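You operate a simulated robot arm through the tools that you are given. There is no shell and no other tool. Be economical: measure what you need, move in short steps, check, and stop when the job is done.

Carry out the task below with a simulated robot arm. There is one attempt and no reset: what you move stays moved.

TASK
Sand the beige wooden block clean in the vise and put it back.
Fine: clamp it first, take the old paint off with the sanding block, then open the vise; sanding block back; leave the other.
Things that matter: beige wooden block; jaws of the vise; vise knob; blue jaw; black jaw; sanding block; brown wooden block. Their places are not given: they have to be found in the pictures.

It is judged by the outcome, as a careful person would: the job done as asked, and still so three seconds after it is handed in. It fails if anything else is knocked over, pushed out of place, dropped, spilled or broken.

THE ROBOT
A 7-joint arm with a two-finger parallel gripper, fixed in place. Base frame: the origin is at the foot of the arm, x ahead of it, y to its left, z up. Lengths are in mm, angles in degrees, forces in N, time in s.
With the tool pointing down near the work surface it reaches from about 240 to 680 mm from the base axis. Its first joint turns from -66.0 to 66.0 degrees. Payload 2.4 kg.
Tool frame: the origin (TCP) lies between the finger pads and is the grasp point; the fingertips stand 30 mm ahead of it; z points along the fingers, y is the line along which they close. The gripper opens to 94 mm. The fingers are 28 mm wide and 10 mm thick; the gripper's body (50 by 96 mm) begins 55 mm behind the TCP.
Orientation is that of the tool frame in the base frame, as a unit quaternion [w, x, y, z]. With the fingers straight down and closing along the base's y, the tool's x points along the base's -x, its y along +y and its z along -z.

THE INTERFACE
- The arm moves only by the tool step_arm. Its arguments are lists of equal length, an entry for each row: "offset": the shift along the tool's x, y, z in cm, a list of three; "angular": the turn, a rotation vector about the tool's x, y, z in degrees, a list of three. In form: {"offset": [[x, y, z], ...], "angular": [[wx, wy, wz], ...]}. A call has 1 to 12 rows; each row shifts and turns the commanded pose from where the row before left it, along the tool's axes as they then stand. "jaw" is the closure, from 0 (fully open) to 1 (shut), set as the call begins (left out, the last holds). A row lasts 0.2 s, in which the tool goes at most 50 mm and 8.6 degrees; a call with a longer step from one row to the next is refused whole, and so is a gripper value outside its range. A pose out of reach is approached as far as the arm can. The call stops where the force on the tool passes 70 N (or 10 N more than at its start, if that is more) or the arm is blocked; 0.2 s more then pass. The fingers move at their own pace (about 153 mm/s each) and stop on an object; they squeeze with about 23 N. The grip force told is the motor's: it shows also when the fingers shut on nothing. Time passes only in rows, and 0.2 s behind the last, so rows that do not move let the fingers close. It gives the time, the measured TCP pose, the force on the tool (base axes), the opening and the grip force at its end, in the units of the frame above (readings bear some noise).
- Cameras (640 x 400 px; columns grow to the right, rows downward): "scene" is fixed at [43.6, 488.8, 1462]; the picture's right is [-0.55, -0.83, 0.00], its down [-0.42, 0.28, -0.87] and it looks along [0.72, -0.48, -0.50] (base axes); focal length 363 px, centre (320, 200). "wrist" rides on the gripper at [-37, 0, -58] in the tool frame; the picture's right is [0.00, -1.00, 0.00], its down [0.97, 0.00, -0.24] and it looks along [0.24, 0.00, 0.97] (tool axes); focal length 218 px, centre (320, 200).
- grab_frame(camera): a new picture of that camera. No time passes.
- point_at(camera, pixels): for up to 12 pixels [column, row] of the newest picture of that camera ("zoom" is the newest enlarged one), the place [x, y, z] in the base frame of the surface seen there, good to about 3 mm, but the place of the scene camera against the robot may be out by one fixed shift of up to 18 mm in any direction. No time passes.
- zoom(camera, box): a new picture of the part [left, top, right, bottom] of that camera's present view, enlarged. No time passes.
- finish_job(): hands the job in; it is judged then, once.

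Work in short steps. Measure before you move; look again where a grasp or a placing could have gone wrong, and mend it. You have 80 turns and 54 pictures in all, the two below and enlarged ones among them. Open the gripper and draw the arm clear of the work before you hand the job in, unless the task says otherwise; then end with one line.

The tools are called after "Emit:" by a JSON object that holds its "op" and its "data". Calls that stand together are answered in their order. step_arm: Moves the arm, as the interface text tells. Its arguments: {"type":"object","properties":{"offset":{"type":"array","items":{"type":"array","items":{"type":"number"}}},"angular":{"type":"array","items":{"type":"array","items":{"type":"number"}}},"jaw":{"type":"number"}},"required":["offset","angular"]} The other tools are called the same way: grab_frame (camera) takes a picture; point_at (camera, pixels) gives the place of the surface under pixels of a picture; zoom (camera, box) takes an enlarged picture of a part of a camera's view; finish_job () hands the job in.

At the start:

```text
clock: 0.0
eef_pos: [367.3, 84.4, 1252.9]
tool_rot: [0.0, 0.0, 1.0, 0.0]
force: [-0.1, 0.3, 0.1]
width: 94.2
gripper_force: 0.1
```

scene: 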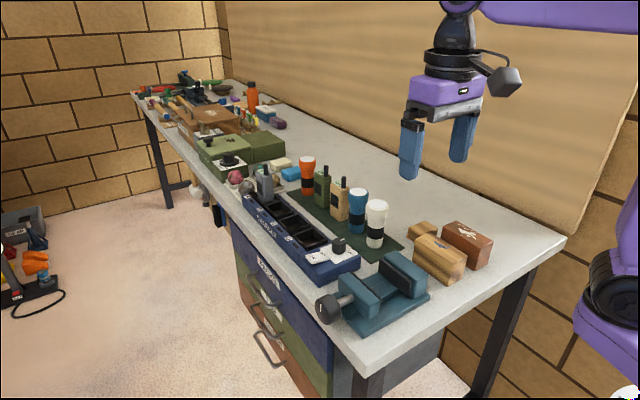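
wrist: 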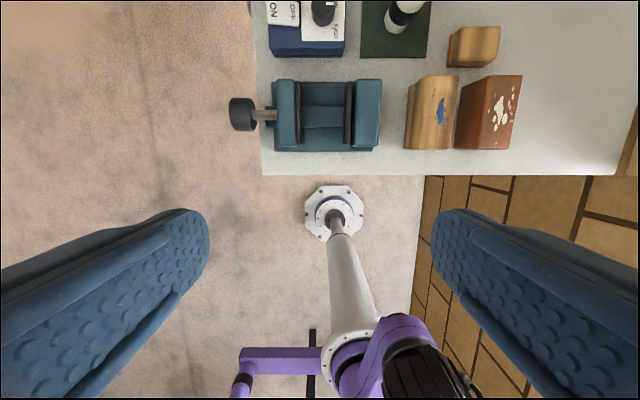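

The wrist picture shows the vise (275-380, 80-150), a beige block with blue paint (430,112), a brown block with white spots (490,112) and a small block (473,46). I'll enlarge both views.

Emit:
{"op": "zoom", "data": {"camera": "wrist", "box": [220, 0, 540, 200]}}

Emit:
{"op": "zoom", "data": {"camera": "scene", "box": [300, 200, 520, 340]}}

Emit:
{"op": "point_at", "data": {"camera": "wrist", "pixels": [[242, 114], [264, 114], [286, 114], [297, 114], [322, 112], [349, 114], [366, 114], [432, 112], [440, 85], [490, 112], [473, 46], [400, 60]]}}

```text
2.00 times, centred on (380, 100) of wrist
```

zoom: 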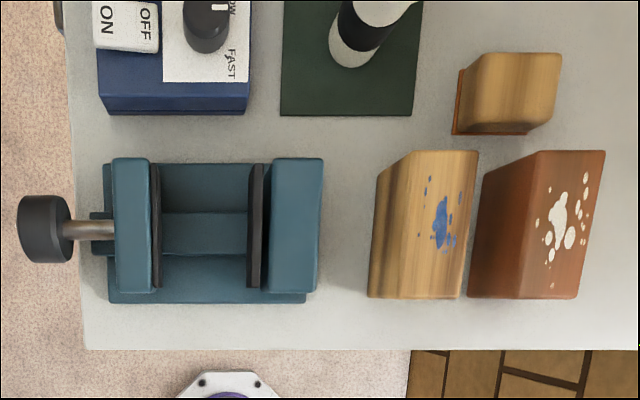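

```text
2.86 times, centred on (410, 270) of scene
```

zoom: 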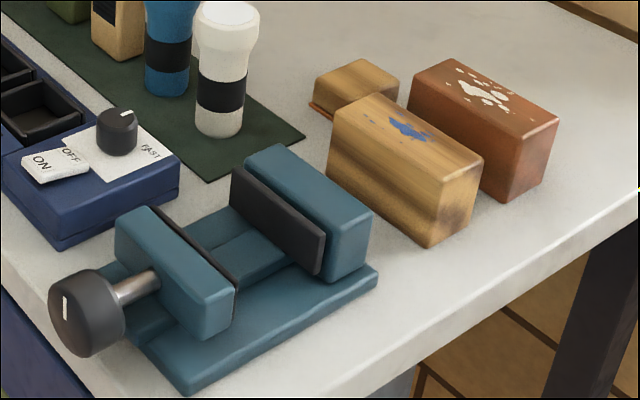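

```text
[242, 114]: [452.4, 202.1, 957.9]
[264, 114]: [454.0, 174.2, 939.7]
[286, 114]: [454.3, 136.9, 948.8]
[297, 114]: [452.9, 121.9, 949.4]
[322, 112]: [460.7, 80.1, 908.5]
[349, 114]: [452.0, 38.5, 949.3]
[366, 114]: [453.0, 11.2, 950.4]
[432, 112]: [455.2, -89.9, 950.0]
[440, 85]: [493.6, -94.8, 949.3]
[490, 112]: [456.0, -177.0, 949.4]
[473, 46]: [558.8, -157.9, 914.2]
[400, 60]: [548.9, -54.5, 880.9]
```

Now measure edges precisely: block tops, vise pads, sanding block, knob.

Emit:
{"op": "zoom", "data": {"camera": "wrist", "box": [400, 10, 540, 160]}}

Emit:
{"op": "point_at", "data": {"camera": "wrist", "pixels": [[425, 88], [457, 88], [424, 145], [450, 145], [457, 78], [427, 77], [489, 88], [477, 140], [460, 60], [498, 30], [496, 60], [463, 30]]}}

Emit:
{"op": "point_at", "data": {"camera": "wrist", "pixels": [[292, 82], [292, 147], [278, 114], [294, 120], [299, 90], [344, 90], [346, 120], [352, 120], [358, 82], [378, 145], [240, 100], [240, 128]]}}

```text
2.67 times, centred on (470, 85) of wrist
```

zoom: 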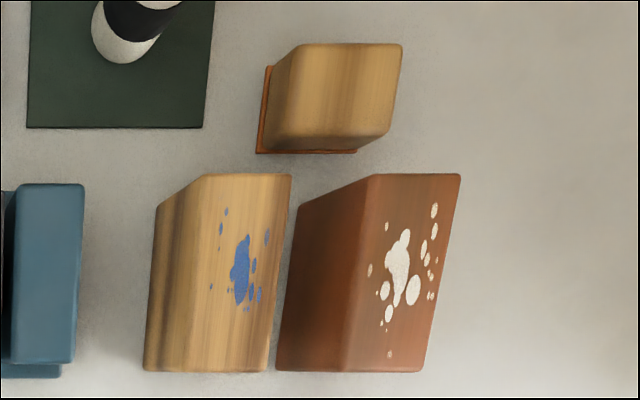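

```text
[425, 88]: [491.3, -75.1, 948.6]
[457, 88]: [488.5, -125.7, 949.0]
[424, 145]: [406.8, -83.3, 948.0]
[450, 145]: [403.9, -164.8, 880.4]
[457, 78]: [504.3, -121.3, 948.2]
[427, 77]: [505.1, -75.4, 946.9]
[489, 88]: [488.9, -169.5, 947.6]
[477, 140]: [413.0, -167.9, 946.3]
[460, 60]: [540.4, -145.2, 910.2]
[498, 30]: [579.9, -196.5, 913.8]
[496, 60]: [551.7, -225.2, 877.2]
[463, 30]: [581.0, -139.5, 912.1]
```

```text
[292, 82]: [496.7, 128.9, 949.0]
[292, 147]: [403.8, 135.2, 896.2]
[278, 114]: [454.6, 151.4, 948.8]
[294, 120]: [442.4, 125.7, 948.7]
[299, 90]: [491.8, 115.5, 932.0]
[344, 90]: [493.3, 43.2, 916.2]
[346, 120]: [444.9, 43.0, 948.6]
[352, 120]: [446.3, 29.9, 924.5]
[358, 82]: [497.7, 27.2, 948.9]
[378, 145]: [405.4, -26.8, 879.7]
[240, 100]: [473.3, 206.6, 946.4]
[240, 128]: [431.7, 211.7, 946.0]
```

Beige block: x 405–507, y −125 to −75, top 949; vise gap about y 47–113, jaw tops 949, bed about 908. I move above the beige block at z≈1050 and look.

Emit:
{"op": "step_arm", "data": {"offset": [[-1.27, -2.63, 2.86], [-1.27, -2.63, 2.86], [-1.27, -2.63, 2.86], [-1.27, -2.63, 2.86], [-1.27, -2.63, 2.86], [-1.27, -2.63, 2.86], [-1.27, -2.63, 2.86], [0, 0, 0]], "angular": [[0, 0, 0], [0, 0, 0], [0, 0, 0], [0, 0, 0], [0, 0, 0], [0, 0, 0], [0, 0, 0], [0, 0, 0]], "jaw": 0}}

Emit:
{"op": "grab_frame", "data": {"camera": "wrist"}}

```text
clock: 1.8
eef_pos: [458.1, -99.8, 1052.2]
tool_rot: [0.0, 0.0, 1.0, 0.0]
force: [-1.0, -0.2, 0.3]
width: 93.9
gripper_force: 0.1
```

```text
48 pictures are left
```

wrist: 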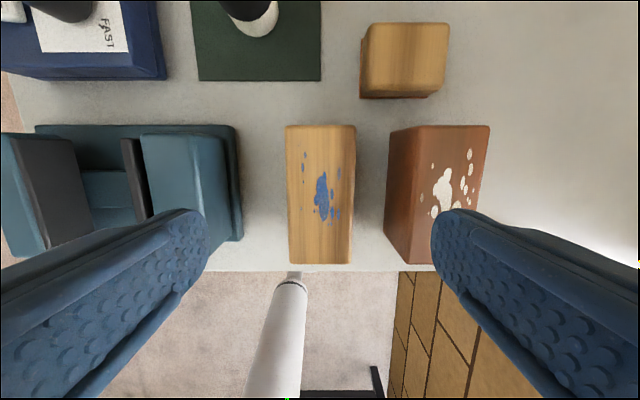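

Emit:
{"op": "point_at", "data": {"camera": "wrist", "pixels": [[289, 190], [352, 190], [320, 128], [320, 260], [392, 180], [400, 180], [365, 60], [442, 60], [405, 26], [405, 88], [145, 170], [128, 170]]}}

Emit:
{"op": "step_arm", "data": {"offset": [[0, 0, 3], [0, 0, 3], [0, 0, 1], [0, 0, 0]], "angular": [[0, 0, 0], [0, 0, 0], [0, 0, 0], [0, 0, 0]], "jaw": 0.22}}

```text
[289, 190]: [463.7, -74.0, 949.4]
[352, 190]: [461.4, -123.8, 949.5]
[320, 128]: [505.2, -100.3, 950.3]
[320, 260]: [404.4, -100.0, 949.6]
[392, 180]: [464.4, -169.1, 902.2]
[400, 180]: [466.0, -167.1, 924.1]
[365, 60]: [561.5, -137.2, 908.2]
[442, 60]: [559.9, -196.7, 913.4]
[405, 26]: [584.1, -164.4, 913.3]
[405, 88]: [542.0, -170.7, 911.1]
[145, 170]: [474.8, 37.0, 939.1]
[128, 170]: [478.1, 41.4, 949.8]
```

```text
clock: 2.8
eef_pos: [458.4, -100.0, 979.8]
tool_rot: [0.001, 0.001, 1.0, 0.0]
force: [0.4, -0.6, 0.4]
width: 73.4
gripper_force: 0.1
```

Block centre is (455, −99.5), top 949.5. I grip with the fingertips at 928, so they stay above the jaw tops later.

Emit:
{"op": "step_arm", "data": {"offset": [[0.3, 0.05, 1.1], [0, 0, 1.1], [0, 0, 0]], "angular": [[0, 0, 0], [0, 0, 0], [0, 0, 0]]}}

Emit:
{"op": "step_arm", "data": {"offset": [[0, 0, 0], [0, 0, 0], [0, 0, 0], [0, 0, 0]], "angular": [[0, 0, 0], [0, 0, 0], [0, 0, 0], [0, 0, 0]], "jaw": 1}}

```text
clock: 3.6
eef_pos: [454.5, -100.0, 960.2]
tool_rot: [0.0, 0.0, 1.0, 0.0]
force: [0.4, 0.1, 0.1]
width: 73.4
gripper_force: 0.1
```

```text
clock: 4.6
eef_pos: [454.4, -99.0, 959.2]
tool_rot: [0.0, 0.0, 1.0, 0.0]
force: [0.8, -0.2, -1.1]
width: 51.8
gripper_force: 22.7
```

Gripped (width 51.8). Lift 110 mm and carry over the vise at y≈80.

Emit:
{"op": "step_arm", "data": {"offset": [[0, 0, -2], [0, 0, -4], [0, 0, -4], [0, 0, -2], [0, 4, 0], [0, 4.5, 0], [0, 4.5, 0], [0, 4.5, 0], [0, 0.5, 0], [0, 0, 0]], "angular": [[0, 0, 0], [0, 0, 0], [0, 0, 0], [0, 0, 0], [0, 0, 0], [0, 0, 0], [0, 0, 0], [0, 0, 0], [0, 0, 0], [0, 0, 0]]}}

Emit:
{"op": "grab_frame", "data": {"camera": "wrist"}}

Emit:
{"op": "grab_frame", "data": {"camera": "scene"}}

```text
clock: 6.8
eef_pos: [454.8, 80.5, 1081.3]
tool_rot: [0.0, -0.001, 1.0, 0.001]
force: [0.8, 0.6, 0.6]
width: 0.0
gripper_force: 23.1
```

```text
47 pictures are left
```

wrist: 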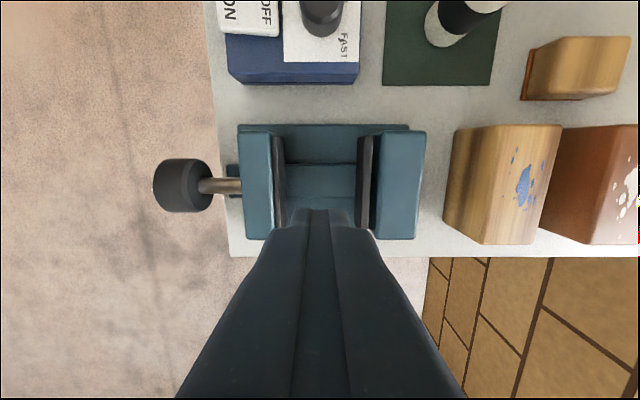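

```text
46 pictures are left
```

scene: 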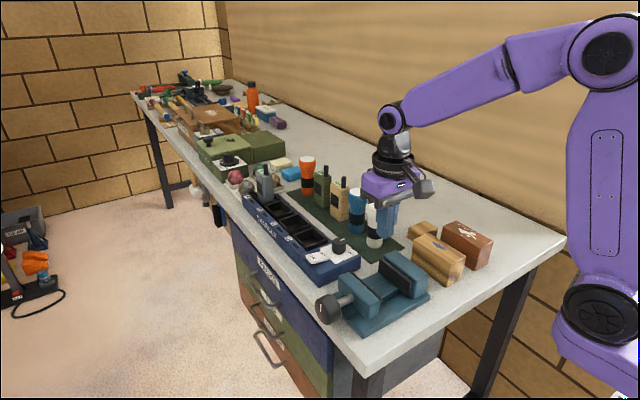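

The block slipped from the shallow grip and still stands near its place. I check its pose and the vise gap from here.

Emit:
{"op": "zoom", "data": {"camera": "wrist", "box": [220, 110, 440, 250]}}

Emit:
{"op": "point_at", "data": {"camera": "wrist", "pixels": [[276, 150], [281, 170], [284, 150], [270, 180], [361, 150], [359, 170], [366, 150], [375, 180], [320, 180], [320, 150], [495, 130], [482, 240]]}}

Emit:
{"op": "point_at", "data": {"camera": "wrist", "pixels": [[500, 150], [555, 150], [530, 128], [550, 128], [510, 240], [538, 240], [488, 235], [345, 215], [298, 215], [300, 190], [180, 160], [180, 205]]}}

```text
2.86 times, centred on (330, 180) of wrist
```

zoom: 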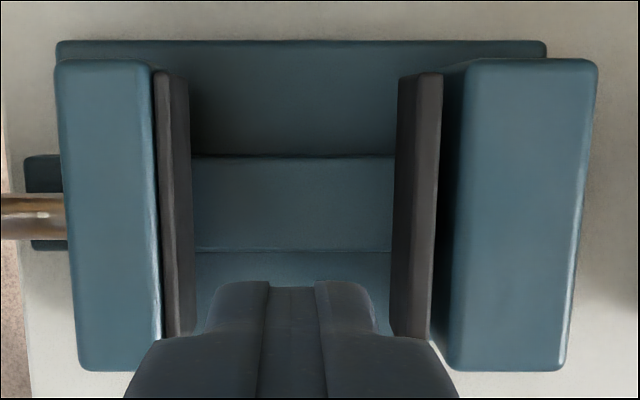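

```text
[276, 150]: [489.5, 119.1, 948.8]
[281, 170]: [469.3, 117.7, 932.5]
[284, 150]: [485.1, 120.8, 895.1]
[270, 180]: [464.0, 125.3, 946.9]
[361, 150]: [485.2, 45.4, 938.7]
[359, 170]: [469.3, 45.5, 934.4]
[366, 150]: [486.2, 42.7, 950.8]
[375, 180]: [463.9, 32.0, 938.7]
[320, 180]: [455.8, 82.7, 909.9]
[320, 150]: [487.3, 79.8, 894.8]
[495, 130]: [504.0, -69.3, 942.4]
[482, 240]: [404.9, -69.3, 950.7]
```

```text
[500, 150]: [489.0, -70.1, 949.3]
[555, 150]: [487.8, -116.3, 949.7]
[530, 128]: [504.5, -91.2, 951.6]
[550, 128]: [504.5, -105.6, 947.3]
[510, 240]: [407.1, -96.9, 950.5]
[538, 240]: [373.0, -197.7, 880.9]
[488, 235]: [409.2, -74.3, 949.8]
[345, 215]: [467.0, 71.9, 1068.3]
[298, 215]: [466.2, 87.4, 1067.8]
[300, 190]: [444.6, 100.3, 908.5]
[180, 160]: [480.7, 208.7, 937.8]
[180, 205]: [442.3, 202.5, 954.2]
```

The gap is y 45–117, rail at 909. The block moved about 3–4 mm in y. I return above it with open fingers and remeasure.

Emit:
{"op": "step_arm", "data": {"offset": [[0, -4, 0], [0, -4.5, 0], [0, -4.5, 0], [0, -4.5, 0], [0, -0.1, 0], [0, 0, 0]], "angular": [[0, 0, 0], [0, 0, 0], [0, 0, 0], [0, 0, 0], [0, 0, 0], [0, 0, 0]], "jaw": 0.1}}

Emit:
{"op": "grab_frame", "data": {"camera": "wrist"}}

Emit:
{"op": "point_at", "data": {"camera": "wrist", "pixels": [[292, 150], [347, 150], [294, 220], [347, 220], [320, 145], [320, 240], [400, 170], [300, 145], [340, 145], [300, 240], [340, 240]]}}

```text
clock: 8.2
eef_pos: [455.1, -95.6, 1080.3]
tool_rot: [0.0, -0.001, 1.0, 0.0]
force: [-0.6, 0.2, 0.1]
width: 84.6
gripper_force: 0.1
```

```text
44 pictures are left
```

wrist: 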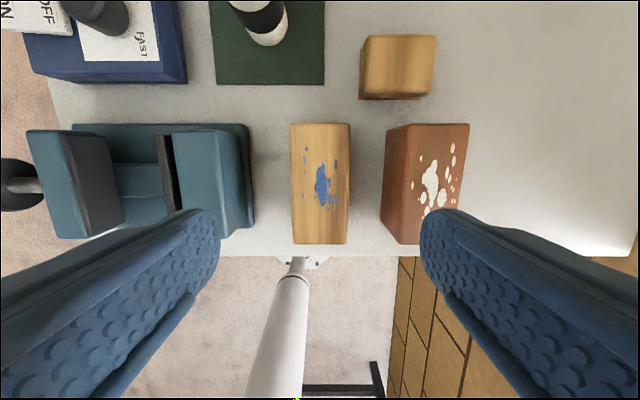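

```text
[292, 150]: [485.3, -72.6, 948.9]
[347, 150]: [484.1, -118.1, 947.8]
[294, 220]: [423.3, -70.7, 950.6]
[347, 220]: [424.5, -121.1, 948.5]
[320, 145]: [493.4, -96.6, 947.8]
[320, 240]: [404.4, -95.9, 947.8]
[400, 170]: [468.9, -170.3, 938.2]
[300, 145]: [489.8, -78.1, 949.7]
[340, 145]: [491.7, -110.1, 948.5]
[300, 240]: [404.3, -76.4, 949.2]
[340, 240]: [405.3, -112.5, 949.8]
```

Emit:
{"op": "step_arm", "data": {"offset": [[0, 0, 4], [0, 0, 4], [0, 0, 3], [0, 0, 1.85], [0, 0, 0]], "angular": [[0, 0, 0], [0, 0, 0], [0, 0, 0], [0, 0, 0], [0, 0, 0]], "jaw": 0.22}}

Emit:
{"op": "step_arm", "data": {"offset": [[0, 0, 0], [0, 0, 0], [0, 0, 0], [0, 0, 0], [0, 0, 0], [0, 0, -0.3], [0, 0, -0.4], [0, 0, -0.5], [0, 0, -0.6], [0, 0, 0]], "angular": [[0, 0, 0], [0, 0, 0], [0, 0, 0], [0, 0, 0], [0, 0, 0], [0, 0, 0], [0, 0, 0], [0, 0, 0], [0, 0, 0], [0, 0, 0]], "jaw": 1}}

Emit:
{"op": "zoom", "data": {"camera": "scene", "box": [300, 180, 520, 320]}}

```text
clock: 9.4
eef_pos: [453.3, -96.4, 951.6]
tool_rot: [0.0, 0.0, 1.0, 0.001]
force: [0.2, 0.3, 0.4]
width: 73.3
gripper_force: 0.0
```

```text
clock: 11.6
eef_pos: [454.4, -96.5, 971.3]
tool_rot: [0.0, 0.0, 1.0, 0.0]
force: [0.2, -0.4, -3.0]
width: 55.9
gripper_force: 23.7
```

```text
2.86 times, centred on (410, 250) of scene
```

zoom: 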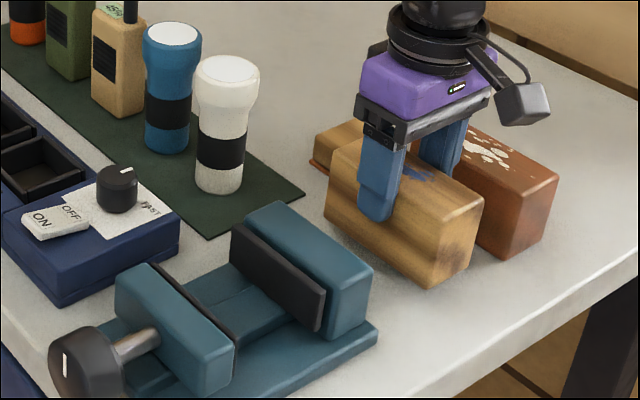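

The block is lifted (3 N weight). I continue slowly to check that it holds.

Emit:
{"op": "step_arm", "data": {"offset": [[0, 0, -0.5], [0, 0, -1], [0, 0, -1], [0, 0, -1], [0, 0, -1], [0, 0, -0.5], [0, 0, 0]], "angular": [[0, 0, 0], [0, 0, 0], [0, 0, 0], [0, 0, 0], [0, 0, 0], [0, 0, 0], [0, 0, 0]]}}

Emit:
{"op": "zoom", "data": {"camera": "scene", "box": [300, 160, 520, 300]}}

Emit:
{"op": "grab_frame", "data": {"camera": "wrist"}}

```text
clock: 13.2
eef_pos: [454.6, -94.3, 1020.9]
tool_rot: [0.0, 0.0, 1.0, 0.0]
force: [0.4, 0.8, -2.1]
width: 56.2
gripper_force: 23.3
```

```text
2.86 times, centred on (410, 230) of scene
```

zoom: 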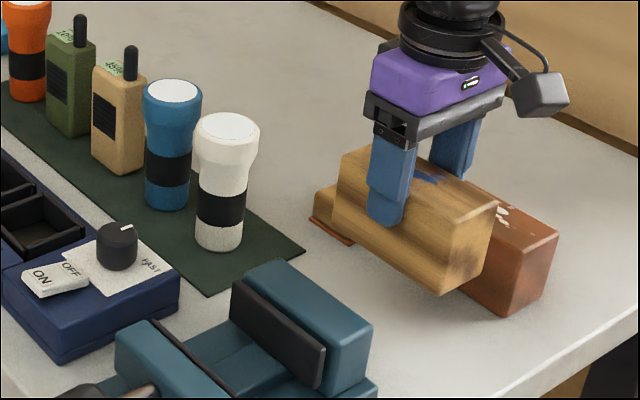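

```text
41 pictures are left
```

wrist: 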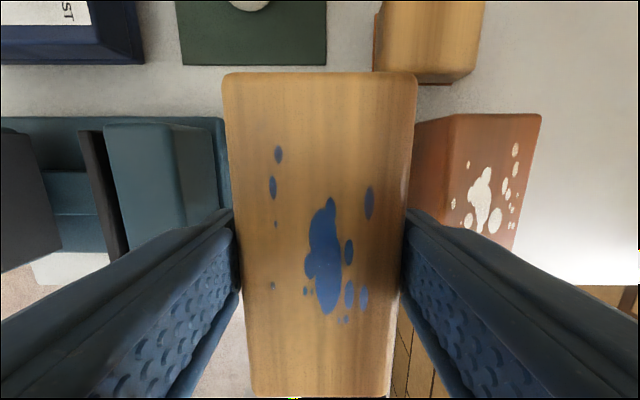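

Held. I check how level the block is in the grip.

Emit:
{"op": "point_at", "data": {"camera": "wrist", "pixels": [[240, 100], [400, 100], [240, 200], [400, 200], [320, 80], [320, 300], [255, 300], [385, 300], [320, 385], [228, 150], [408, 150], [404, 200]]}}

```text
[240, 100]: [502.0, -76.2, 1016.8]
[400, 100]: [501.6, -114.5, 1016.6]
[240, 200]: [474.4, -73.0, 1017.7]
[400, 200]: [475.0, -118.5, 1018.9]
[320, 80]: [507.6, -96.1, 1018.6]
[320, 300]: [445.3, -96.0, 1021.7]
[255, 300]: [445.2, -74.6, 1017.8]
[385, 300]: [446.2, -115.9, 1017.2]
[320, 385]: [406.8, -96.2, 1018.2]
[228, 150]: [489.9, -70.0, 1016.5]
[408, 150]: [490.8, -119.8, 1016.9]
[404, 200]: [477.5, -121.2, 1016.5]
```

Level, top at 1017 and block centre y −96. Raise 40 mm more and move gently over the vise.

Emit:
{"op": "step_arm", "data": {"offset": [[0, 0, -0.8], [0, 0, -1.2], [0, 0, -1.2], [0, 0, -0.8], [0, 0.5, 0], [0, 1, 0], [0, 1.5, 0], [0, 2, 0], [0, 2, 0], [0, 2, 0], [0, 2, 0], [0, 2, 0]], "angular": [[0, 0, 0], [0, 0, 0], [0, 0, 0], [0, 0, 0], [0, 0, 0], [0, 0, 0], [0, 0, 0], [0, 0, 0], [0, 0, 0], [0, 0, 0], [0, 0, 0], [0, 0, 0]]}}

Emit:
{"op": "step_arm", "data": {"offset": [[0, 1.2, 0], [0, 1, 0], [0, 0.5, 0], [0, 0, 0]], "angular": [[0, 0, 0], [0, 0, 0], [0, 0, 0], [0, 0, 0]]}}

Emit:
{"op": "grab_frame", "data": {"camera": "wrist"}}

Emit:
{"op": "point_at", "data": {"camera": "wrist", "pixels": [[240, 100], [400, 100], [255, 300], [385, 300], [320, 80], [320, 385], [236, 200], [404, 200]]}}

```text
clock: 15.8
eef_pos: [455.6, 35.3, 1059.4]
tool_rot: [0.0, 0.001, 1.0, 0.0]
force: [-0.7, 0.0, -3.1]
width: 55.9
gripper_force: 23.0
```

```text
clock: 16.8
eef_pos: [455.5, 62.5, 1058.7]
tool_rot: [0.0, 0.0, 1.0, 0.0]
force: [0.4, -0.3, -1.8]
width: 56.4
gripper_force: 22.9
```

```text
40 pictures are left
```

wrist: 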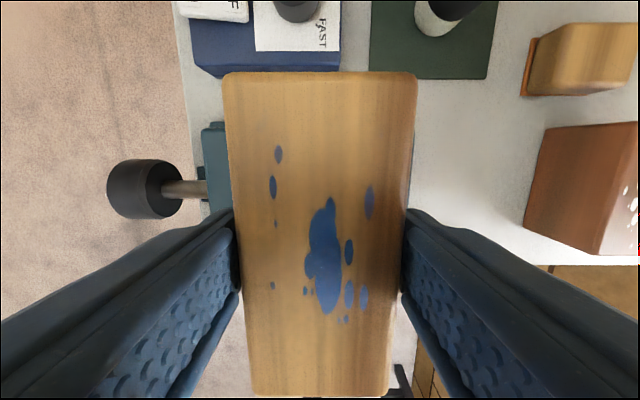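

```text
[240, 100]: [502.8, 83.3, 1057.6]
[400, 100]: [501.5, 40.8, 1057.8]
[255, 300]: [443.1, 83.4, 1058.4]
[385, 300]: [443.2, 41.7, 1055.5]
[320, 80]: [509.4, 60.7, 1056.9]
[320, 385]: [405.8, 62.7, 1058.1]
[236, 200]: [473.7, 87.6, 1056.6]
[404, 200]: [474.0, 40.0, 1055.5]
```

Emit:
{"op": "step_arm", "data": {"offset": [[0.2, 0.6, 0], [0.2, 0.8, 0], [0, 0.5, 0], [0, 0, 0], [0, 0, 0.5], [0, 0, 1], [0, 0, 1], [0, 0, 0.7], [0, 0, 0]], "angular": [[0, 0, 0], [0, 0, 0], [0, 0, 0], [0, 0, 0], [0, 0, 0], [0, 0, 0], [0, 0, 0], [0, 0, 0], [0, 0, 0]]}}

Emit:
{"op": "zoom", "data": {"camera": "scene", "box": [280, 180, 500, 320]}}

```text
clock: 18.8
eef_pos: [450.6, 79.7, 1027.6]
tool_rot: [0.0, -0.001, 1.0, 0.0]
force: [0.3, 0.6, -2.9]
width: 56.2
gripper_force: 22.8
```

```text
2.86 times, centred on (390, 250) of scene
```

zoom: 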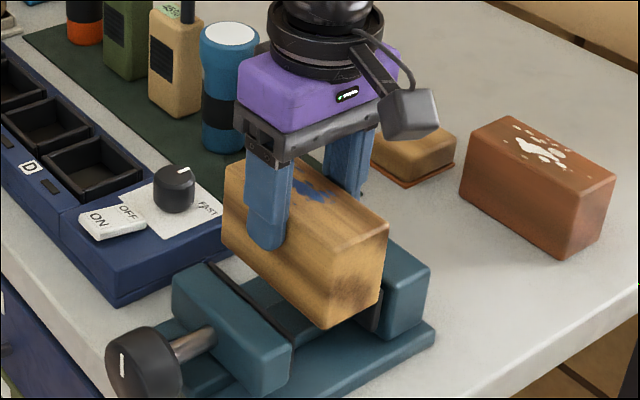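

Aligned over the gap with about 10 mm clearance on each side. Lower 38 mm gently, and continue until contact.

Emit:
{"op": "step_arm", "data": {"offset": [[0, 0.1, 0.8], [0, 0, 0.8], [0, 0, 0.8], [0, 0, 0.6], [0, 0, 0.5], [0, 0, 0.4], [0, 0, 0]], "angular": [[0, 0, 0], [0, 0, 0], [0, 0, 0], [0, 0, 0], [0, 0, 0], [0, 0, 0], [0, 0, 0]]}}

Emit:
{"op": "zoom", "data": {"camera": "scene", "box": [280, 200, 500, 340]}}

```text
clock: 20.4
eef_pos: [451.7, 82.0, 988.0]
tool_rot: [0.0, 0.0, 1.0, -0.001]
force: [-0.3, 0.6, -2.4]
width: 56.2
gripper_force: 23.1
```

```text
2.86 times, centred on (390, 270) of scene
```

zoom: 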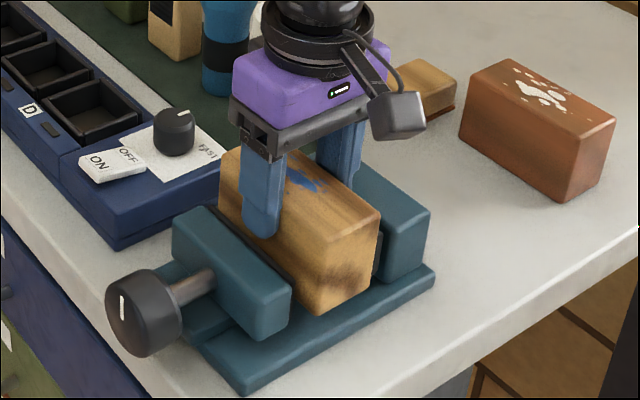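

Emit:
{"op": "step_arm", "data": {"offset": [[0, 0, 0.2], [0, 0, 0.2], [0, 0, 0]], "angular": [[0, 0, 0], [0, 0, 0], [0, 0, 0]]}}

```text
clock: 21.2
eef_pos: [450.9, 81.5, 984.2]
tool_rot: [0.001, 0.0, 1.0, 0.0]
force: [0.9, 0.3, -3.4]
width: 56.2
gripper_force: 23.2
```

Emit:
{"op": "step_arm", "data": {"offset": [[0, 0, 0.2], [0, 0, 0.15], [0, 0, 0]], "angular": [[0, 0, 0], [0, 0, 0], [0, 0, 0]]}}

```text
clock: 22.0
eef_pos: [451.1, 82.3, 980.4]
tool_rot: [0.0, 0.0, 1.0, 0.0]
force: [-3.0, -1.2, 18.4]
width: 56.2
gripper_force: 23.4
```

Seated (18 N). Raise 2 mm so the tips clear the jaws, then open and retreat.

Emit:
{"op": "step_arm", "data": {"offset": [[0, 0, -0.25], [0, 0, 0]], "angular": [[0, 0, 0], [0, 0, 0]]}}

Emit:
{"op": "step_arm", "data": {"offset": [[0, 0, 0], [0, 0, 0], [0, 0, -1], [0, 0, -3], [0, 0, -4], [0, 0, -4], [0, 0, 0]], "angular": [[0, 0, 0], [0, 0, 0], [0, 0, 0], [0, 0, 0], [0, 0, 0], [0, 0, 0], [0, 0, 0]], "jaw": 0.2}}

Emit:
{"op": "grab_frame", "data": {"camera": "wrist"}}

Emit:
{"op": "zoom", "data": {"camera": "scene", "box": [280, 200, 500, 340]}}

```text
clock: 22.6
eef_pos: [451.4, 82.2, 983.0]
tool_rot: [0.001, 0.0, 1.0, 0.0]
force: [-0.1, -0.1, -2.5]
width: 56.2
gripper_force: 22.9
```

```text
clock: 24.2
eef_pos: [452.1, 82.5, 1104.5]
tool_rot: [0.0, 0.0, 1.0, 0.0]
force: [0.7, -0.6, -0.4]
width: 75.1
gripper_force: 0.1
```

```text
37 pictures are left
```

wrist: 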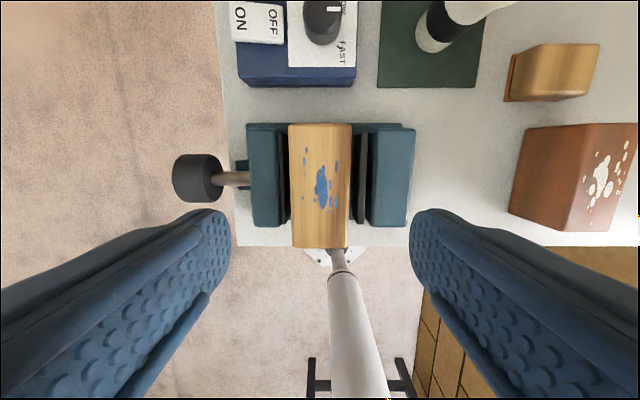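

```text
2.86 times, centred on (390, 270) of scene
```

zoom: 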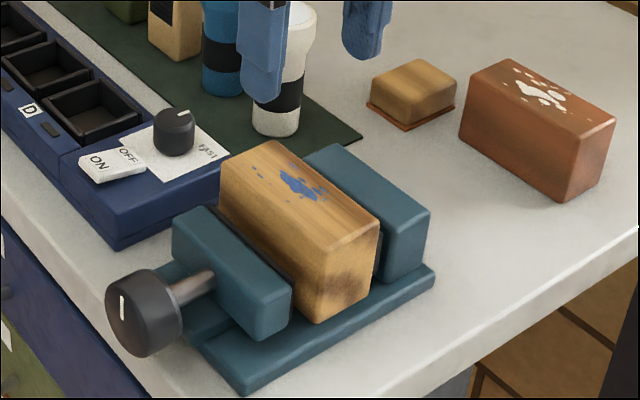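

The block sits between the jaws. Now measure the knob.

Emit:
{"op": "point_at", "data": {"camera": "wrist", "pixels": [[178, 178], [198, 178], [218, 178], [198, 157], [198, 200], [208, 178], [235, 178], [184, 178], [212, 158], [212, 198]]}}

Emit:
{"op": "zoom", "data": {"camera": "scene", "box": [290, 270, 390, 340]}}

Emit:
{"op": "point_at", "data": {"camera": "scene", "pixels": [[322, 308], [325, 297], [320, 320], [316, 308], [334, 310], [340, 294]]}}

```text
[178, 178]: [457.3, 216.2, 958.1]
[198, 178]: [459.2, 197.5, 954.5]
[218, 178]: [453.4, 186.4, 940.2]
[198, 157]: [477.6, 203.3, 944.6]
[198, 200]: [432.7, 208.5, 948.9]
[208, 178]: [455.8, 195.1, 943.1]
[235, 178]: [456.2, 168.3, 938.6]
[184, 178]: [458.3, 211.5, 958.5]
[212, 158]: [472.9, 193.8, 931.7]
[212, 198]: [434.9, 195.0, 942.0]
```

```text
5.71 times, centred on (340, 305) of scene
```

zoom: 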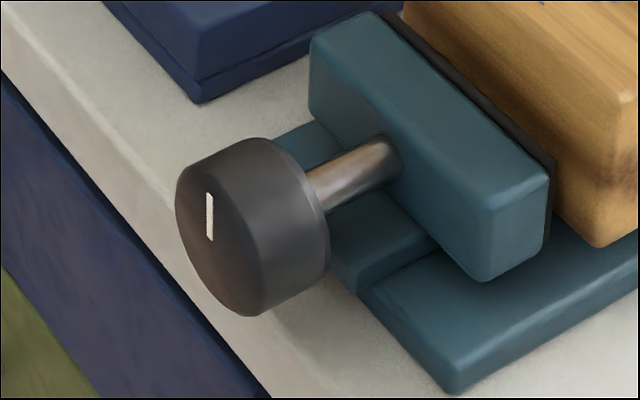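

```text
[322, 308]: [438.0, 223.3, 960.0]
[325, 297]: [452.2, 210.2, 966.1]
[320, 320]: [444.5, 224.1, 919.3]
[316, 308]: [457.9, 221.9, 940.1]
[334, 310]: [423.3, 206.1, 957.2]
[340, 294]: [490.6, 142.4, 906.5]
```

Knob: axis along y at x≈455, z≈934, radius ≈24, y 195–222, overhanging the table edge. I move over to y≈235 at a safe height, then turn the tool to point along −y.

Emit:
{"op": "step_arm", "data": {"offset": [[0, 3, 0], [0, 4, 0], [0, 4, 0], [-0.3, 4.2, 0], [0, 0, 0]], "angular": [[0, 0, 0], [0, 0, 0], [0, 0, 0], [0, 0, 0], [0, 0, 0]], "jaw": 0}}

Emit:
{"op": "step_arm", "data": {"offset": [[0, 0, 0], [0, 0, 0], [0, 0, 0], [0, 0, 0], [0, 0, 0], [0, 0, 0], [0, 0, 0], [0, 0, 0], [0, 0, 0], [0, 0, 0], [0, 0, 0], [0, 0, 0]], "angular": [[8.2, 0, 0], [8.2, 0, 0], [8.2, 0, 0], [8.2, 0, 0], [8.2, 0, 0], [8.2, 0, 0], [8.2, 0, 0], [8.2, 0, 0], [8.2, 0, 0], [8.2, 0, 0], [8, 0, 0], [0, 0, 0]]}}

Emit:
{"op": "grab_frame", "data": {"camera": "scene"}}

```text
clock: 25.4
eef_pos: [453.8, 232.9, 1104.8]
tool_rot: [0.0, 0.0, 1.0, 0.001]
force: [0.3, -0.2, -0.8]
width: 93.7
gripper_force: 0.1
```

```text
clock: 28.0
eef_pos: [405.8, 195.2, 1105.3]
tool_rot: [0.001, 0.0, -0.707, 0.707]
force: [0.4, -0.3, -0.1]
width: 94.1
gripper_force: 0.1
out of reach, approached as far as the arm can: row 10, 11
```

```text
34 pictures are left
```

scene: 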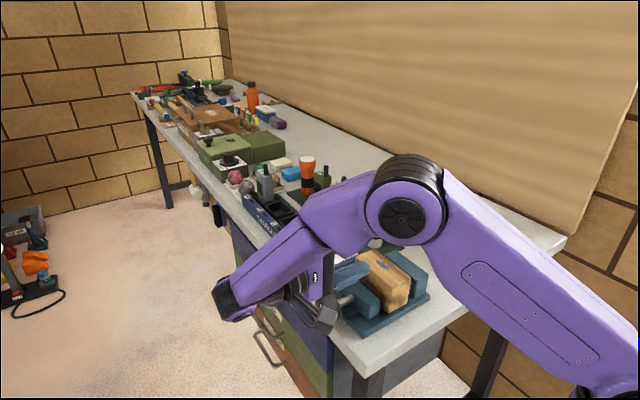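

Horizontal approach is out of reach (stopped 60 mm short). Instead I'll grip the knob from above with the fingers across x and turn it by swinging the hand about the knob's axis. I turn back down and yaw −90°.

Emit:
{"op": "step_arm", "data": {"offset": [[0, 0, 0], [0, 0, 0], [0, 0, 0], [0, 0, 0], [0, 0, 0], [0, 0, 0], [0, 0, 0], [0, 0, 0], [0, 0, 0], [0, 0, 0], [0, 0, 0], [0, 0, 0]], "angular": [[-8.2, 0, 0], [-8.2, 0, 0], [-8.2, 0, 0], [-8.2, 0, 0], [-8.2, 0, 0], [-8.2, 0, 0], [-8.2, 0, 0], [-8.2, 0, 0], [-8.2, 0, 0], [-8.2, 0, 0], [-8, 0, 0], [0, 0, 0]]}}

Emit:
{"op": "step_arm", "data": {"offset": [[0, 0, 0], [0, 0, 0], [0, 0, 0], [0, 0, 0], [0, 0, 0], [0, 0, 0], [0, 0, 0], [0, 0, 0], [0, 0, 0], [0, 0, 0], [0, 0, 0], [0, 0, 0]], "angular": [[0, 0, -8.2], [0, 0, -8.2], [0, 0, -8.2], [0, 0, -8.2], [0, 0, -8.2], [0, 0, -8.2], [0, 0, -8.2], [0, 0, -8.2], [0, 0, -8.2], [0, 0, -8.2], [0, 0, -8], [0, 0, 0]]}}

Emit:
{"op": "grab_frame", "data": {"camera": "wrist"}}

```text
clock: 30.6
eef_pos: [406.2, 194.8, 1104.7]
tool_rot: [0.001, 0.0, 1.0, 0.001]
force: [0.0, -0.3, -0.4]
width: 94.1
gripper_force: 0.0
```

```text
clock: 33.2
eef_pos: [405.7, 193.6, 1105.9]
tool_rot: [0.0, 0.708, -0.707, 0.0]
force: [-0.7, -0.9, -0.2]
width: 94.0
gripper_force: 0.1
```

```text
33 pictures are left
```

wrist: 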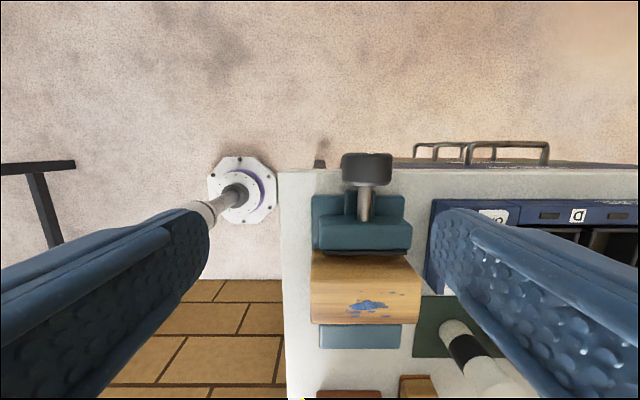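

Emit:
{"op": "point_at", "data": {"camera": "wrist", "pixels": [[367, 156], [367, 165], [367, 180], [345, 170], [389, 170], [350, 178], [385, 178], [366, 205], [360, 205], [371, 205]]}}

```text
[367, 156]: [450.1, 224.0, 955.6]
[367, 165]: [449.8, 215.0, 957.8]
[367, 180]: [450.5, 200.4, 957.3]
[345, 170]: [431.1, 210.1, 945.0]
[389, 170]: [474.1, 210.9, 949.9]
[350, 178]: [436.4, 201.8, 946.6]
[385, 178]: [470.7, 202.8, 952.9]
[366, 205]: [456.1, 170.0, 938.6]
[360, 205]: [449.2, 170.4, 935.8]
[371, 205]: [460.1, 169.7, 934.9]
```

Knob centre ≈ (453, 211, 933). I move to just above it and then lower so that the fingers straddle it, staying beyond the table edge (y≈198).

Emit:
{"op": "step_arm", "data": {"offset": [[-0.7, -1.6, 2.5], [-0.7, -1.6, 3], [-0.7, -1.5, 3], [0, 0, 2.1], [0, 0, 0]], "angular": [[0, 0, 0], [0, 0, 0], [0, 0, 0], [0, 0, 0], [0, 0, 0]], "jaw": 0.3}}

Emit:
{"op": "step_arm", "data": {"offset": [[0, 0, 2], [0, 0, 2], [0, 0, 2], [0, 0, 0.7], [0, 0, 0]], "angular": [[0, 0, 0], [0, 0, 0], [0, 0, 0], [0, 0, 0], [0, 0, 0]]}}

Emit:
{"op": "grab_frame", "data": {"camera": "wrist"}}

Emit:
{"op": "zoom", "data": {"camera": "scene", "box": [250, 200, 450, 340]}}

```text
clock: 34.4
eef_pos: [453.4, 215.9, 999.7]
tool_rot: [0.0, 0.707, -0.707, 0.0]
force: [-0.1, 0.2, -0.1]
width: 65.8
gripper_force: 0.0
```

```text
clock: 35.6
eef_pos: [453.3, 216.1, 932.3]
tool_rot: [0.0, -0.706, 0.708, -0.001]
force: [0.5, 0.0, 0.5]
width: 65.6
gripper_force: 0.1
```

```text
32 pictures are left
```

wrist: 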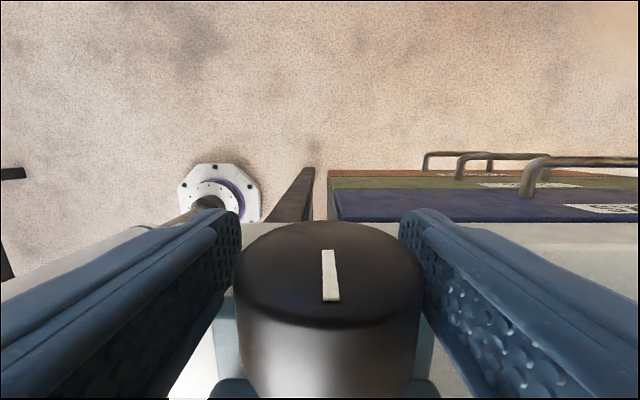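

```text
2.86 times, centred on (350, 270) of scene
```

zoom: 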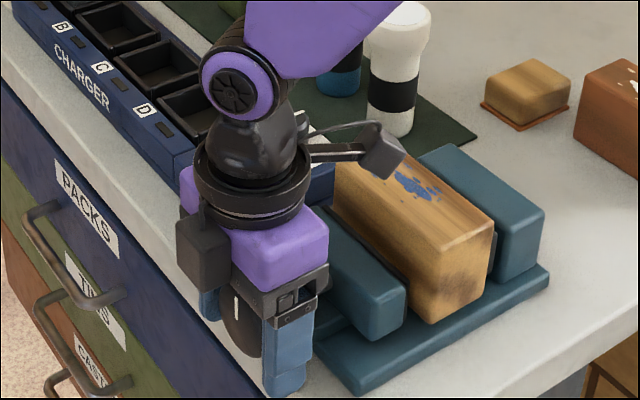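

Well straddled. Lean the hand −34° (top toward +x), grip, then swing +34° clockwise and watch the jaw.

Emit:
{"op": "step_arm", "data": {"offset": [[0, 0, 0], [0, 0, 0], [0, 0, 0], [0, 0, 0], [0, 0, 0]], "angular": [[-8.5, 0, 0], [-8.5, 0, 0], [-8.5, 0, 0], [-8.5, 0, 0], [0, 0, 0]]}}

Emit:
{"op": "step_arm", "data": {"offset": [[0, 0, 0], [0, 0, 0], [0, 0, 0], [0, 0, 0], [0, 0, 0], [0, 0, 0], [0, 0, 0], [0, 0, 0], [0, 0, 0]], "angular": [[0, 0, 0], [0, 0, 0], [0, 0, 0], [8.5, 0, 0], [8.5, 0, 0], [8.5, 0, 0], [8.5, 0, 0], [0, 0, 0], [0, 0, 0]], "jaw": 1}}

Emit:
{"op": "zoom", "data": {"camera": "scene", "box": [250, 200, 450, 340]}}

```text
clock: 36.8
eef_pos: [452.2, 216.0, 931.8]
tool_rot: [0.206, 0.677, -0.676, -0.208]
force: [-0.7, -0.2, -0.7]
width: 65.9
gripper_force: 0.0
```

```text
clock: 38.8
eef_pos: [454.7, 215.4, 932.7]
tool_rot: [0.001, -0.706, 0.708, 0.0]
force: [25.4, 2.5, -19.8]
width: 55.7
gripper_force: 45.3
```

```text
2.86 times, centred on (350, 270) of scene
```

zoom: 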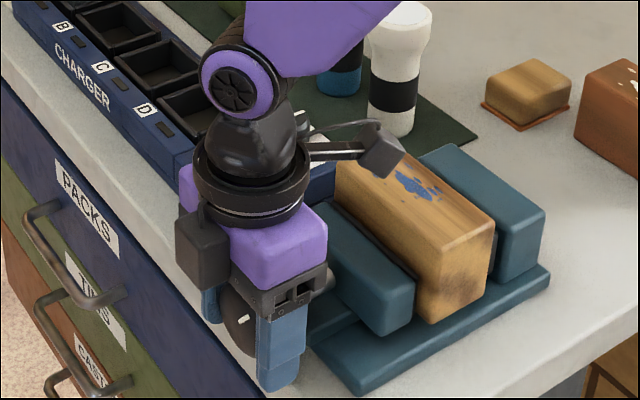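

The mark turned and the jaw moved toward the block: right direction. I continue to +51°.

Emit:
{"op": "step_arm", "data": {"offset": [[0, 0, 0], [0, 0, 0], [0, 0, 0], [0, 0, 0], [0, 0, 0], [0, 0, 0], [0, 0, 0]], "angular": [[8.5, 0, 0], [8.5, 0, 0], [8.5, 0, 0], [8.5, 0, 0], [8.5, 0, 0], [8.5, 0, 0], [0, 0, 0]]}}

Emit:
{"op": "grab_frame", "data": {"camera": "wrist"}}

Emit:
{"op": "zoom", "data": {"camera": "scene", "box": [250, 200, 450, 340]}}

```text
clock: 39.6
eef_pos: [453.2, 217.4, 934.4]
tool_rot: [0.13, -0.688, 0.703, -0.126]
force: [15.4, 0.5, -15.4]
width: 55.2
gripper_force: 44.9
stopped in row 3: the force on the tool passed its limit (the readings are from after the stop); the commanded pose is now the measured one
```

```text
29 pictures are left
```

wrist: 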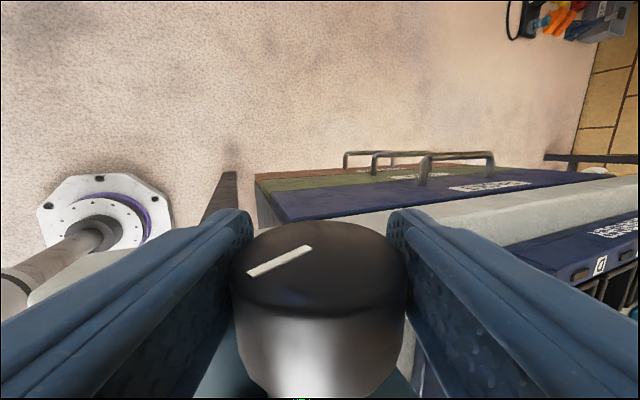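

```text
2.86 times, centred on (350, 270) of scene
```

zoom: 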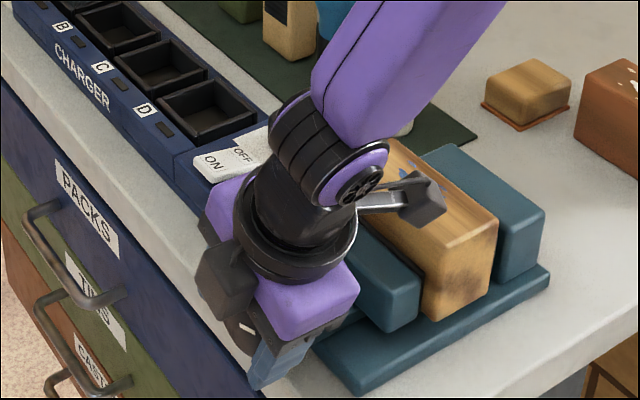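

Force rose at +21°, probably because TCP and knob axis are not quite aligned. I open the fingers, swing back upright and measure the knob again.

Emit:
{"op": "step_arm", "data": {"offset": [[0, 0, 0], [0, 0, 0], [0, 0, 0], [0, 0, 0], [0, 0, 0]], "angular": [[0, 0, 0], [0, 0, 0], [-8.5, 0, 0], [-8.5, 0, 0], [-4, 0, 0]], "jaw": 0.3}}

Emit:
{"op": "grab_frame", "data": {"camera": "wrist"}}

Emit:
{"op": "point_at", "data": {"camera": "wrist", "pixels": [[325, 250], [325, 300], [250, 260], [400, 260], [325, 340], [260, 280], [390, 280], [325, 225], [325, 318], [325, 375]]}}

```text
clock: 40.8
eef_pos: [453.3, 217.9, 935.3]
tool_rot: [0.002, -0.7, 0.714, 0.006]
force: [-0.7, 0.2, 0.3]
width: 65.8
gripper_force: 0.0
```

```text
27 pictures are left
```

wrist: 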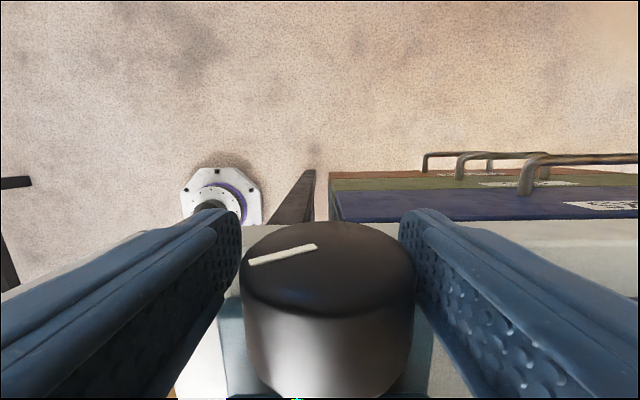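

```text
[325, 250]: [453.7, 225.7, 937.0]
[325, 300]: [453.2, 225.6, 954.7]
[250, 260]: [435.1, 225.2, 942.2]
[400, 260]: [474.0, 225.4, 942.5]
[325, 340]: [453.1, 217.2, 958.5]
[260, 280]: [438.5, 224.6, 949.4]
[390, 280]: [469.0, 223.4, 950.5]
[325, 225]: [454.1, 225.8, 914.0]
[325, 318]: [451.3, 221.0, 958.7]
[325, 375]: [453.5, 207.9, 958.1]
```

Knob axis is at about (454.5, 935.5) and the face at y 225.7. I correct the centre, lean back −42°, grip and swing more slowly.

Emit:
{"op": "step_arm", "data": {"offset": [[0, -0.12, 0], [0, 0, 0], [0, 0, 0], [0, 0, 0], [0, 0, 0], [0, 0, 0], [0, 0, 0]], "angular": [[0, 0, 0], [-8.5, 0, 0], [-8.5, 0, 0], [-8.5, 0, 0], [-8.5, 0, 0], [-8.5, 0, 0], [0, 0, 0]]}}

Emit:
{"op": "step_arm", "data": {"offset": [[0, 0, 0], [0, 0, 0], [0, 0, 0], [0, 0, 0], [0, 0, 0], [0, 0, 0], [0, 0, 0], [0, 0, 0], [0, 0, 0], [0, 0, 0], [0, 0, 0], [0, 0, 0]], "angular": [[0, 0, 0], [0, 0, 0], [0, 0, 0], [6, 0, 0], [7, 0, 0], [7, 0, 0], [7, 0, 0], [7, 0, 0], [7, 0, 0], [7, 0, 0], [7, 0, 0], [7, 0, 0]], "jaw": 1}}

Emit:
{"op": "zoom", "data": {"camera": "scene", "box": [250, 200, 450, 340]}}

```text
clock: 42.4
eef_pos: [454.3, 217.2, 935.6]
tool_rot: [-0.252, -0.653, 0.664, 0.264]
force: [0.8, -0.5, 0.5]
width: 65.8
gripper_force: 0.0
```

```text
clock: 45.0
eef_pos: [454.0, 218.7, 936.5]
tool_rot: [0.124, -0.689, 0.705, -0.117]
force: [-1.1, 1.2, 20.7]
width: 54.7
gripper_force: 45.3
```

```text
2.86 times, centred on (350, 270) of scene
```

zoom: 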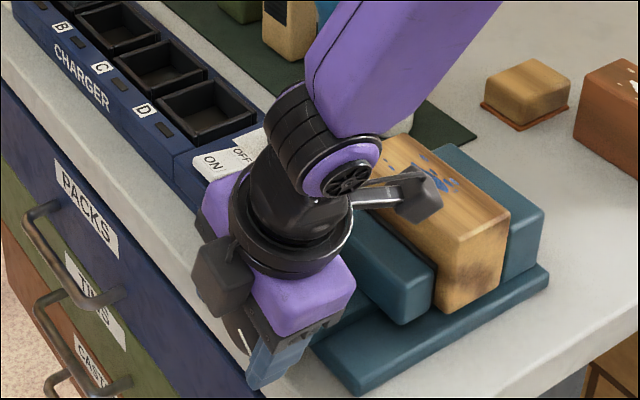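

Works well; the block is being pushed toward the far jaw. Another stroke.

Emit:
{"op": "step_arm", "data": {"offset": [[0, 0, 0], [0, 0, 0], [0, 0, 0], [0, 0, 0], [0, 0, 0], [0, 0, 0], [0, 0, 0], [0, 0, 0], [0, 0, 0], [0, 0, 0], [0, 0, 0]], "angular": [[0, 0, 0], [0, 0, 0], [-8, 0, 0], [-8, 0, 0], [-8, 0, 0], [-8, 0, 0], [-8, 0, 0], [-8, 0, 0], [-8, 0, 0], [-6, 0, 0], [0, 0, 0]], "jaw": 0.3}}

Emit:
{"op": "step_arm", "data": {"offset": [[0, 0, 0], [0, 0, 0], [0, 0, 0], [0, 0, 0], [0, 0, 0], [0, 0, 0], [0, 0, 0], [0, 0, 0], [0, 0, 0], [0, 0, 0], [0, 0, 0], [0, 0, 0]], "angular": [[0, 0, 0], [0, 0, 0], [0, 0, 0], [6, 0, 0], [7, 0, 0], [7, 0, 0], [7, 0, 0], [7, 0, 0], [7, 0, 0], [7, 0, 0], [7, 0, 0], [7, 0, 0]], "jaw": 1}}

Emit:
{"op": "zoom", "data": {"camera": "scene", "box": [250, 200, 450, 340]}}

```text
clock: 47.4
eef_pos: [454.0, 216.4, 936.5]
tool_rot: [-0.251, -0.654, 0.664, 0.263]
force: [0.6, 0.2, 0.4]
width: 65.8
gripper_force: 0.1
```

```text
clock: 50.0
eef_pos: [455.7, 219.6, 935.2]
tool_rot: [0.122, -0.691, 0.703, -0.116]
force: [12.0, 4.6, -1.5]
width: 55.0
gripper_force: 45.0
```

```text
2.86 times, centred on (350, 270) of scene
```

zoom: 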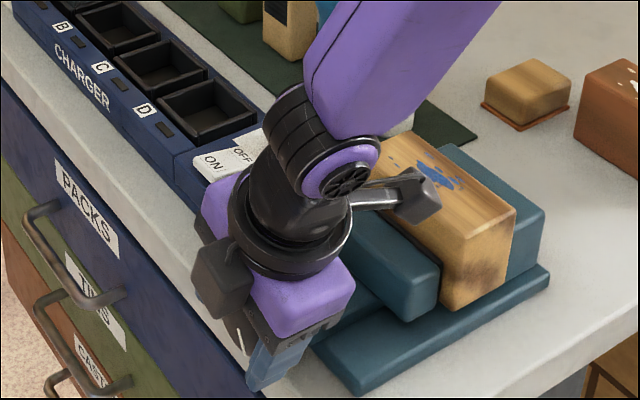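

Closer still. Another stroke, watching for firm resistance.

Emit:
{"op": "step_arm", "data": {"offset": [[0, 0, 0], [0, 0, 0], [0, 0, 0], [0, 0, 0], [0, 0, 0], [0, 0, 0], [0, 0, 0], [0, 0, 0], [0, 0, 0], [0, 0, 0], [0, 0, 0]], "angular": [[0, 0, 0], [0, 0, 0], [-8, 0, 0], [-8, 0, 0], [-8, 0, 0], [-8, 0, 0], [-8, 0, 0], [-8, 0, 0], [-8, 0, 0], [-6, 0, 0], [0, 0, 0]], "jaw": 0.3}}

Emit:
{"op": "step_arm", "data": {"offset": [[0, 0, 0], [0, 0, 0], [0, 0, 0], [0, 0, 0], [0, 0, 0], [0, 0, 0], [0, 0, 0], [0, 0, 0], [0, 0, 0], [0, 0, 0], [0, 0, 0], [0, 0, 0]], "angular": [[0, 0, 0], [0, 0, 0], [0, 0, 0], [6, 0, 0], [7, 0, 0], [7, 0, 0], [7, 0, 0], [7, 0, 0], [7, 0, 0], [7, 0, 0], [7, 0, 0], [7, 0, 0]], "jaw": 1}}

Emit:
{"op": "zoom", "data": {"camera": "scene", "box": [250, 200, 450, 340]}}

```text
clock: 52.4
eef_pos: [454.0, 217.3, 935.5]
tool_rot: [-0.252, -0.654, 0.663, 0.263]
force: [-0.4, 0.0, -0.3]
width: 65.9
gripper_force: 0.2
```

```text
clock: 55.0
eef_pos: [454.3, 219.1, 937.1]
tool_rot: [0.124, -0.689, 0.704, -0.116]
force: [1.3, 1.1, 14.6]
width: 54.7
gripper_force: 44.9
```

```text
2.86 times, centred on (350, 270) of scene
```

zoom: 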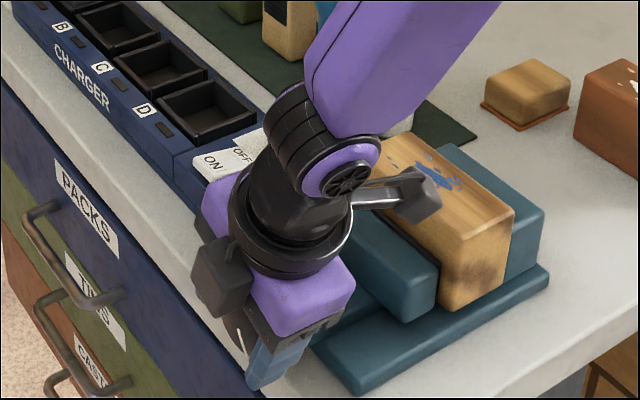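

The jaw hardly moved this stroke; it may be tight. I release, rise and look from above.

Emit:
{"op": "step_arm", "data": {"offset": [[0, 0, 0], [0, 0, 0], [0, 0, 0], [0, 0, 0], [0, 0, 0], [0, 0, 0], [0, 0, -4], [0, 0, -4], [0, 0, -4], [0, 0, -3], [0, 0, 0]], "angular": [[0, 0, 0], [0, 0, 0], [-8, 0, 0], [-8, 0, 0], [-4, 0, 0], [0, 0, 0], [0, 0, 0], [0, 0, 0], [0, 0, 0], [0, 0, 0], [0, 0, 0]], "jaw": 0.3}}

Emit:
{"op": "grab_frame", "data": {"camera": "wrist"}}

Emit:
{"op": "zoom", "data": {"camera": "scene", "box": [290, 240, 430, 340]}}

```text
clock: 57.4
eef_pos: [456.6, 215.8, 1086.4]
tool_rot: [-0.001, -0.7, 0.714, 0.007]
force: [0.5, 0.9, -0.2]
width: 65.8
gripper_force: 0.0
```

```text
23 pictures are left
```

wrist: 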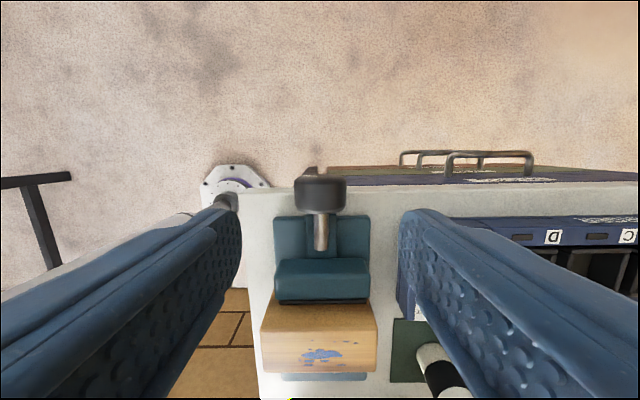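

```text
4.00 times, centred on (360, 290) of scene
```

zoom: 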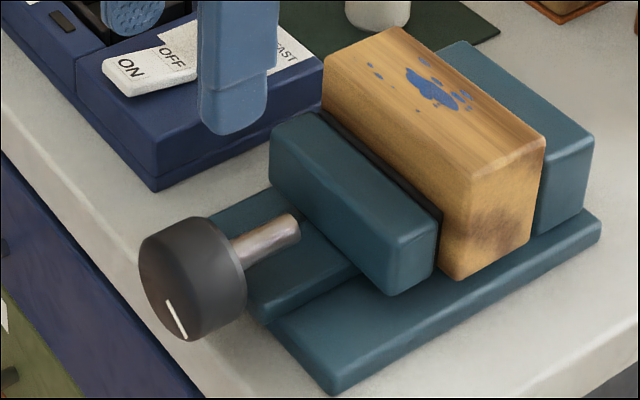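

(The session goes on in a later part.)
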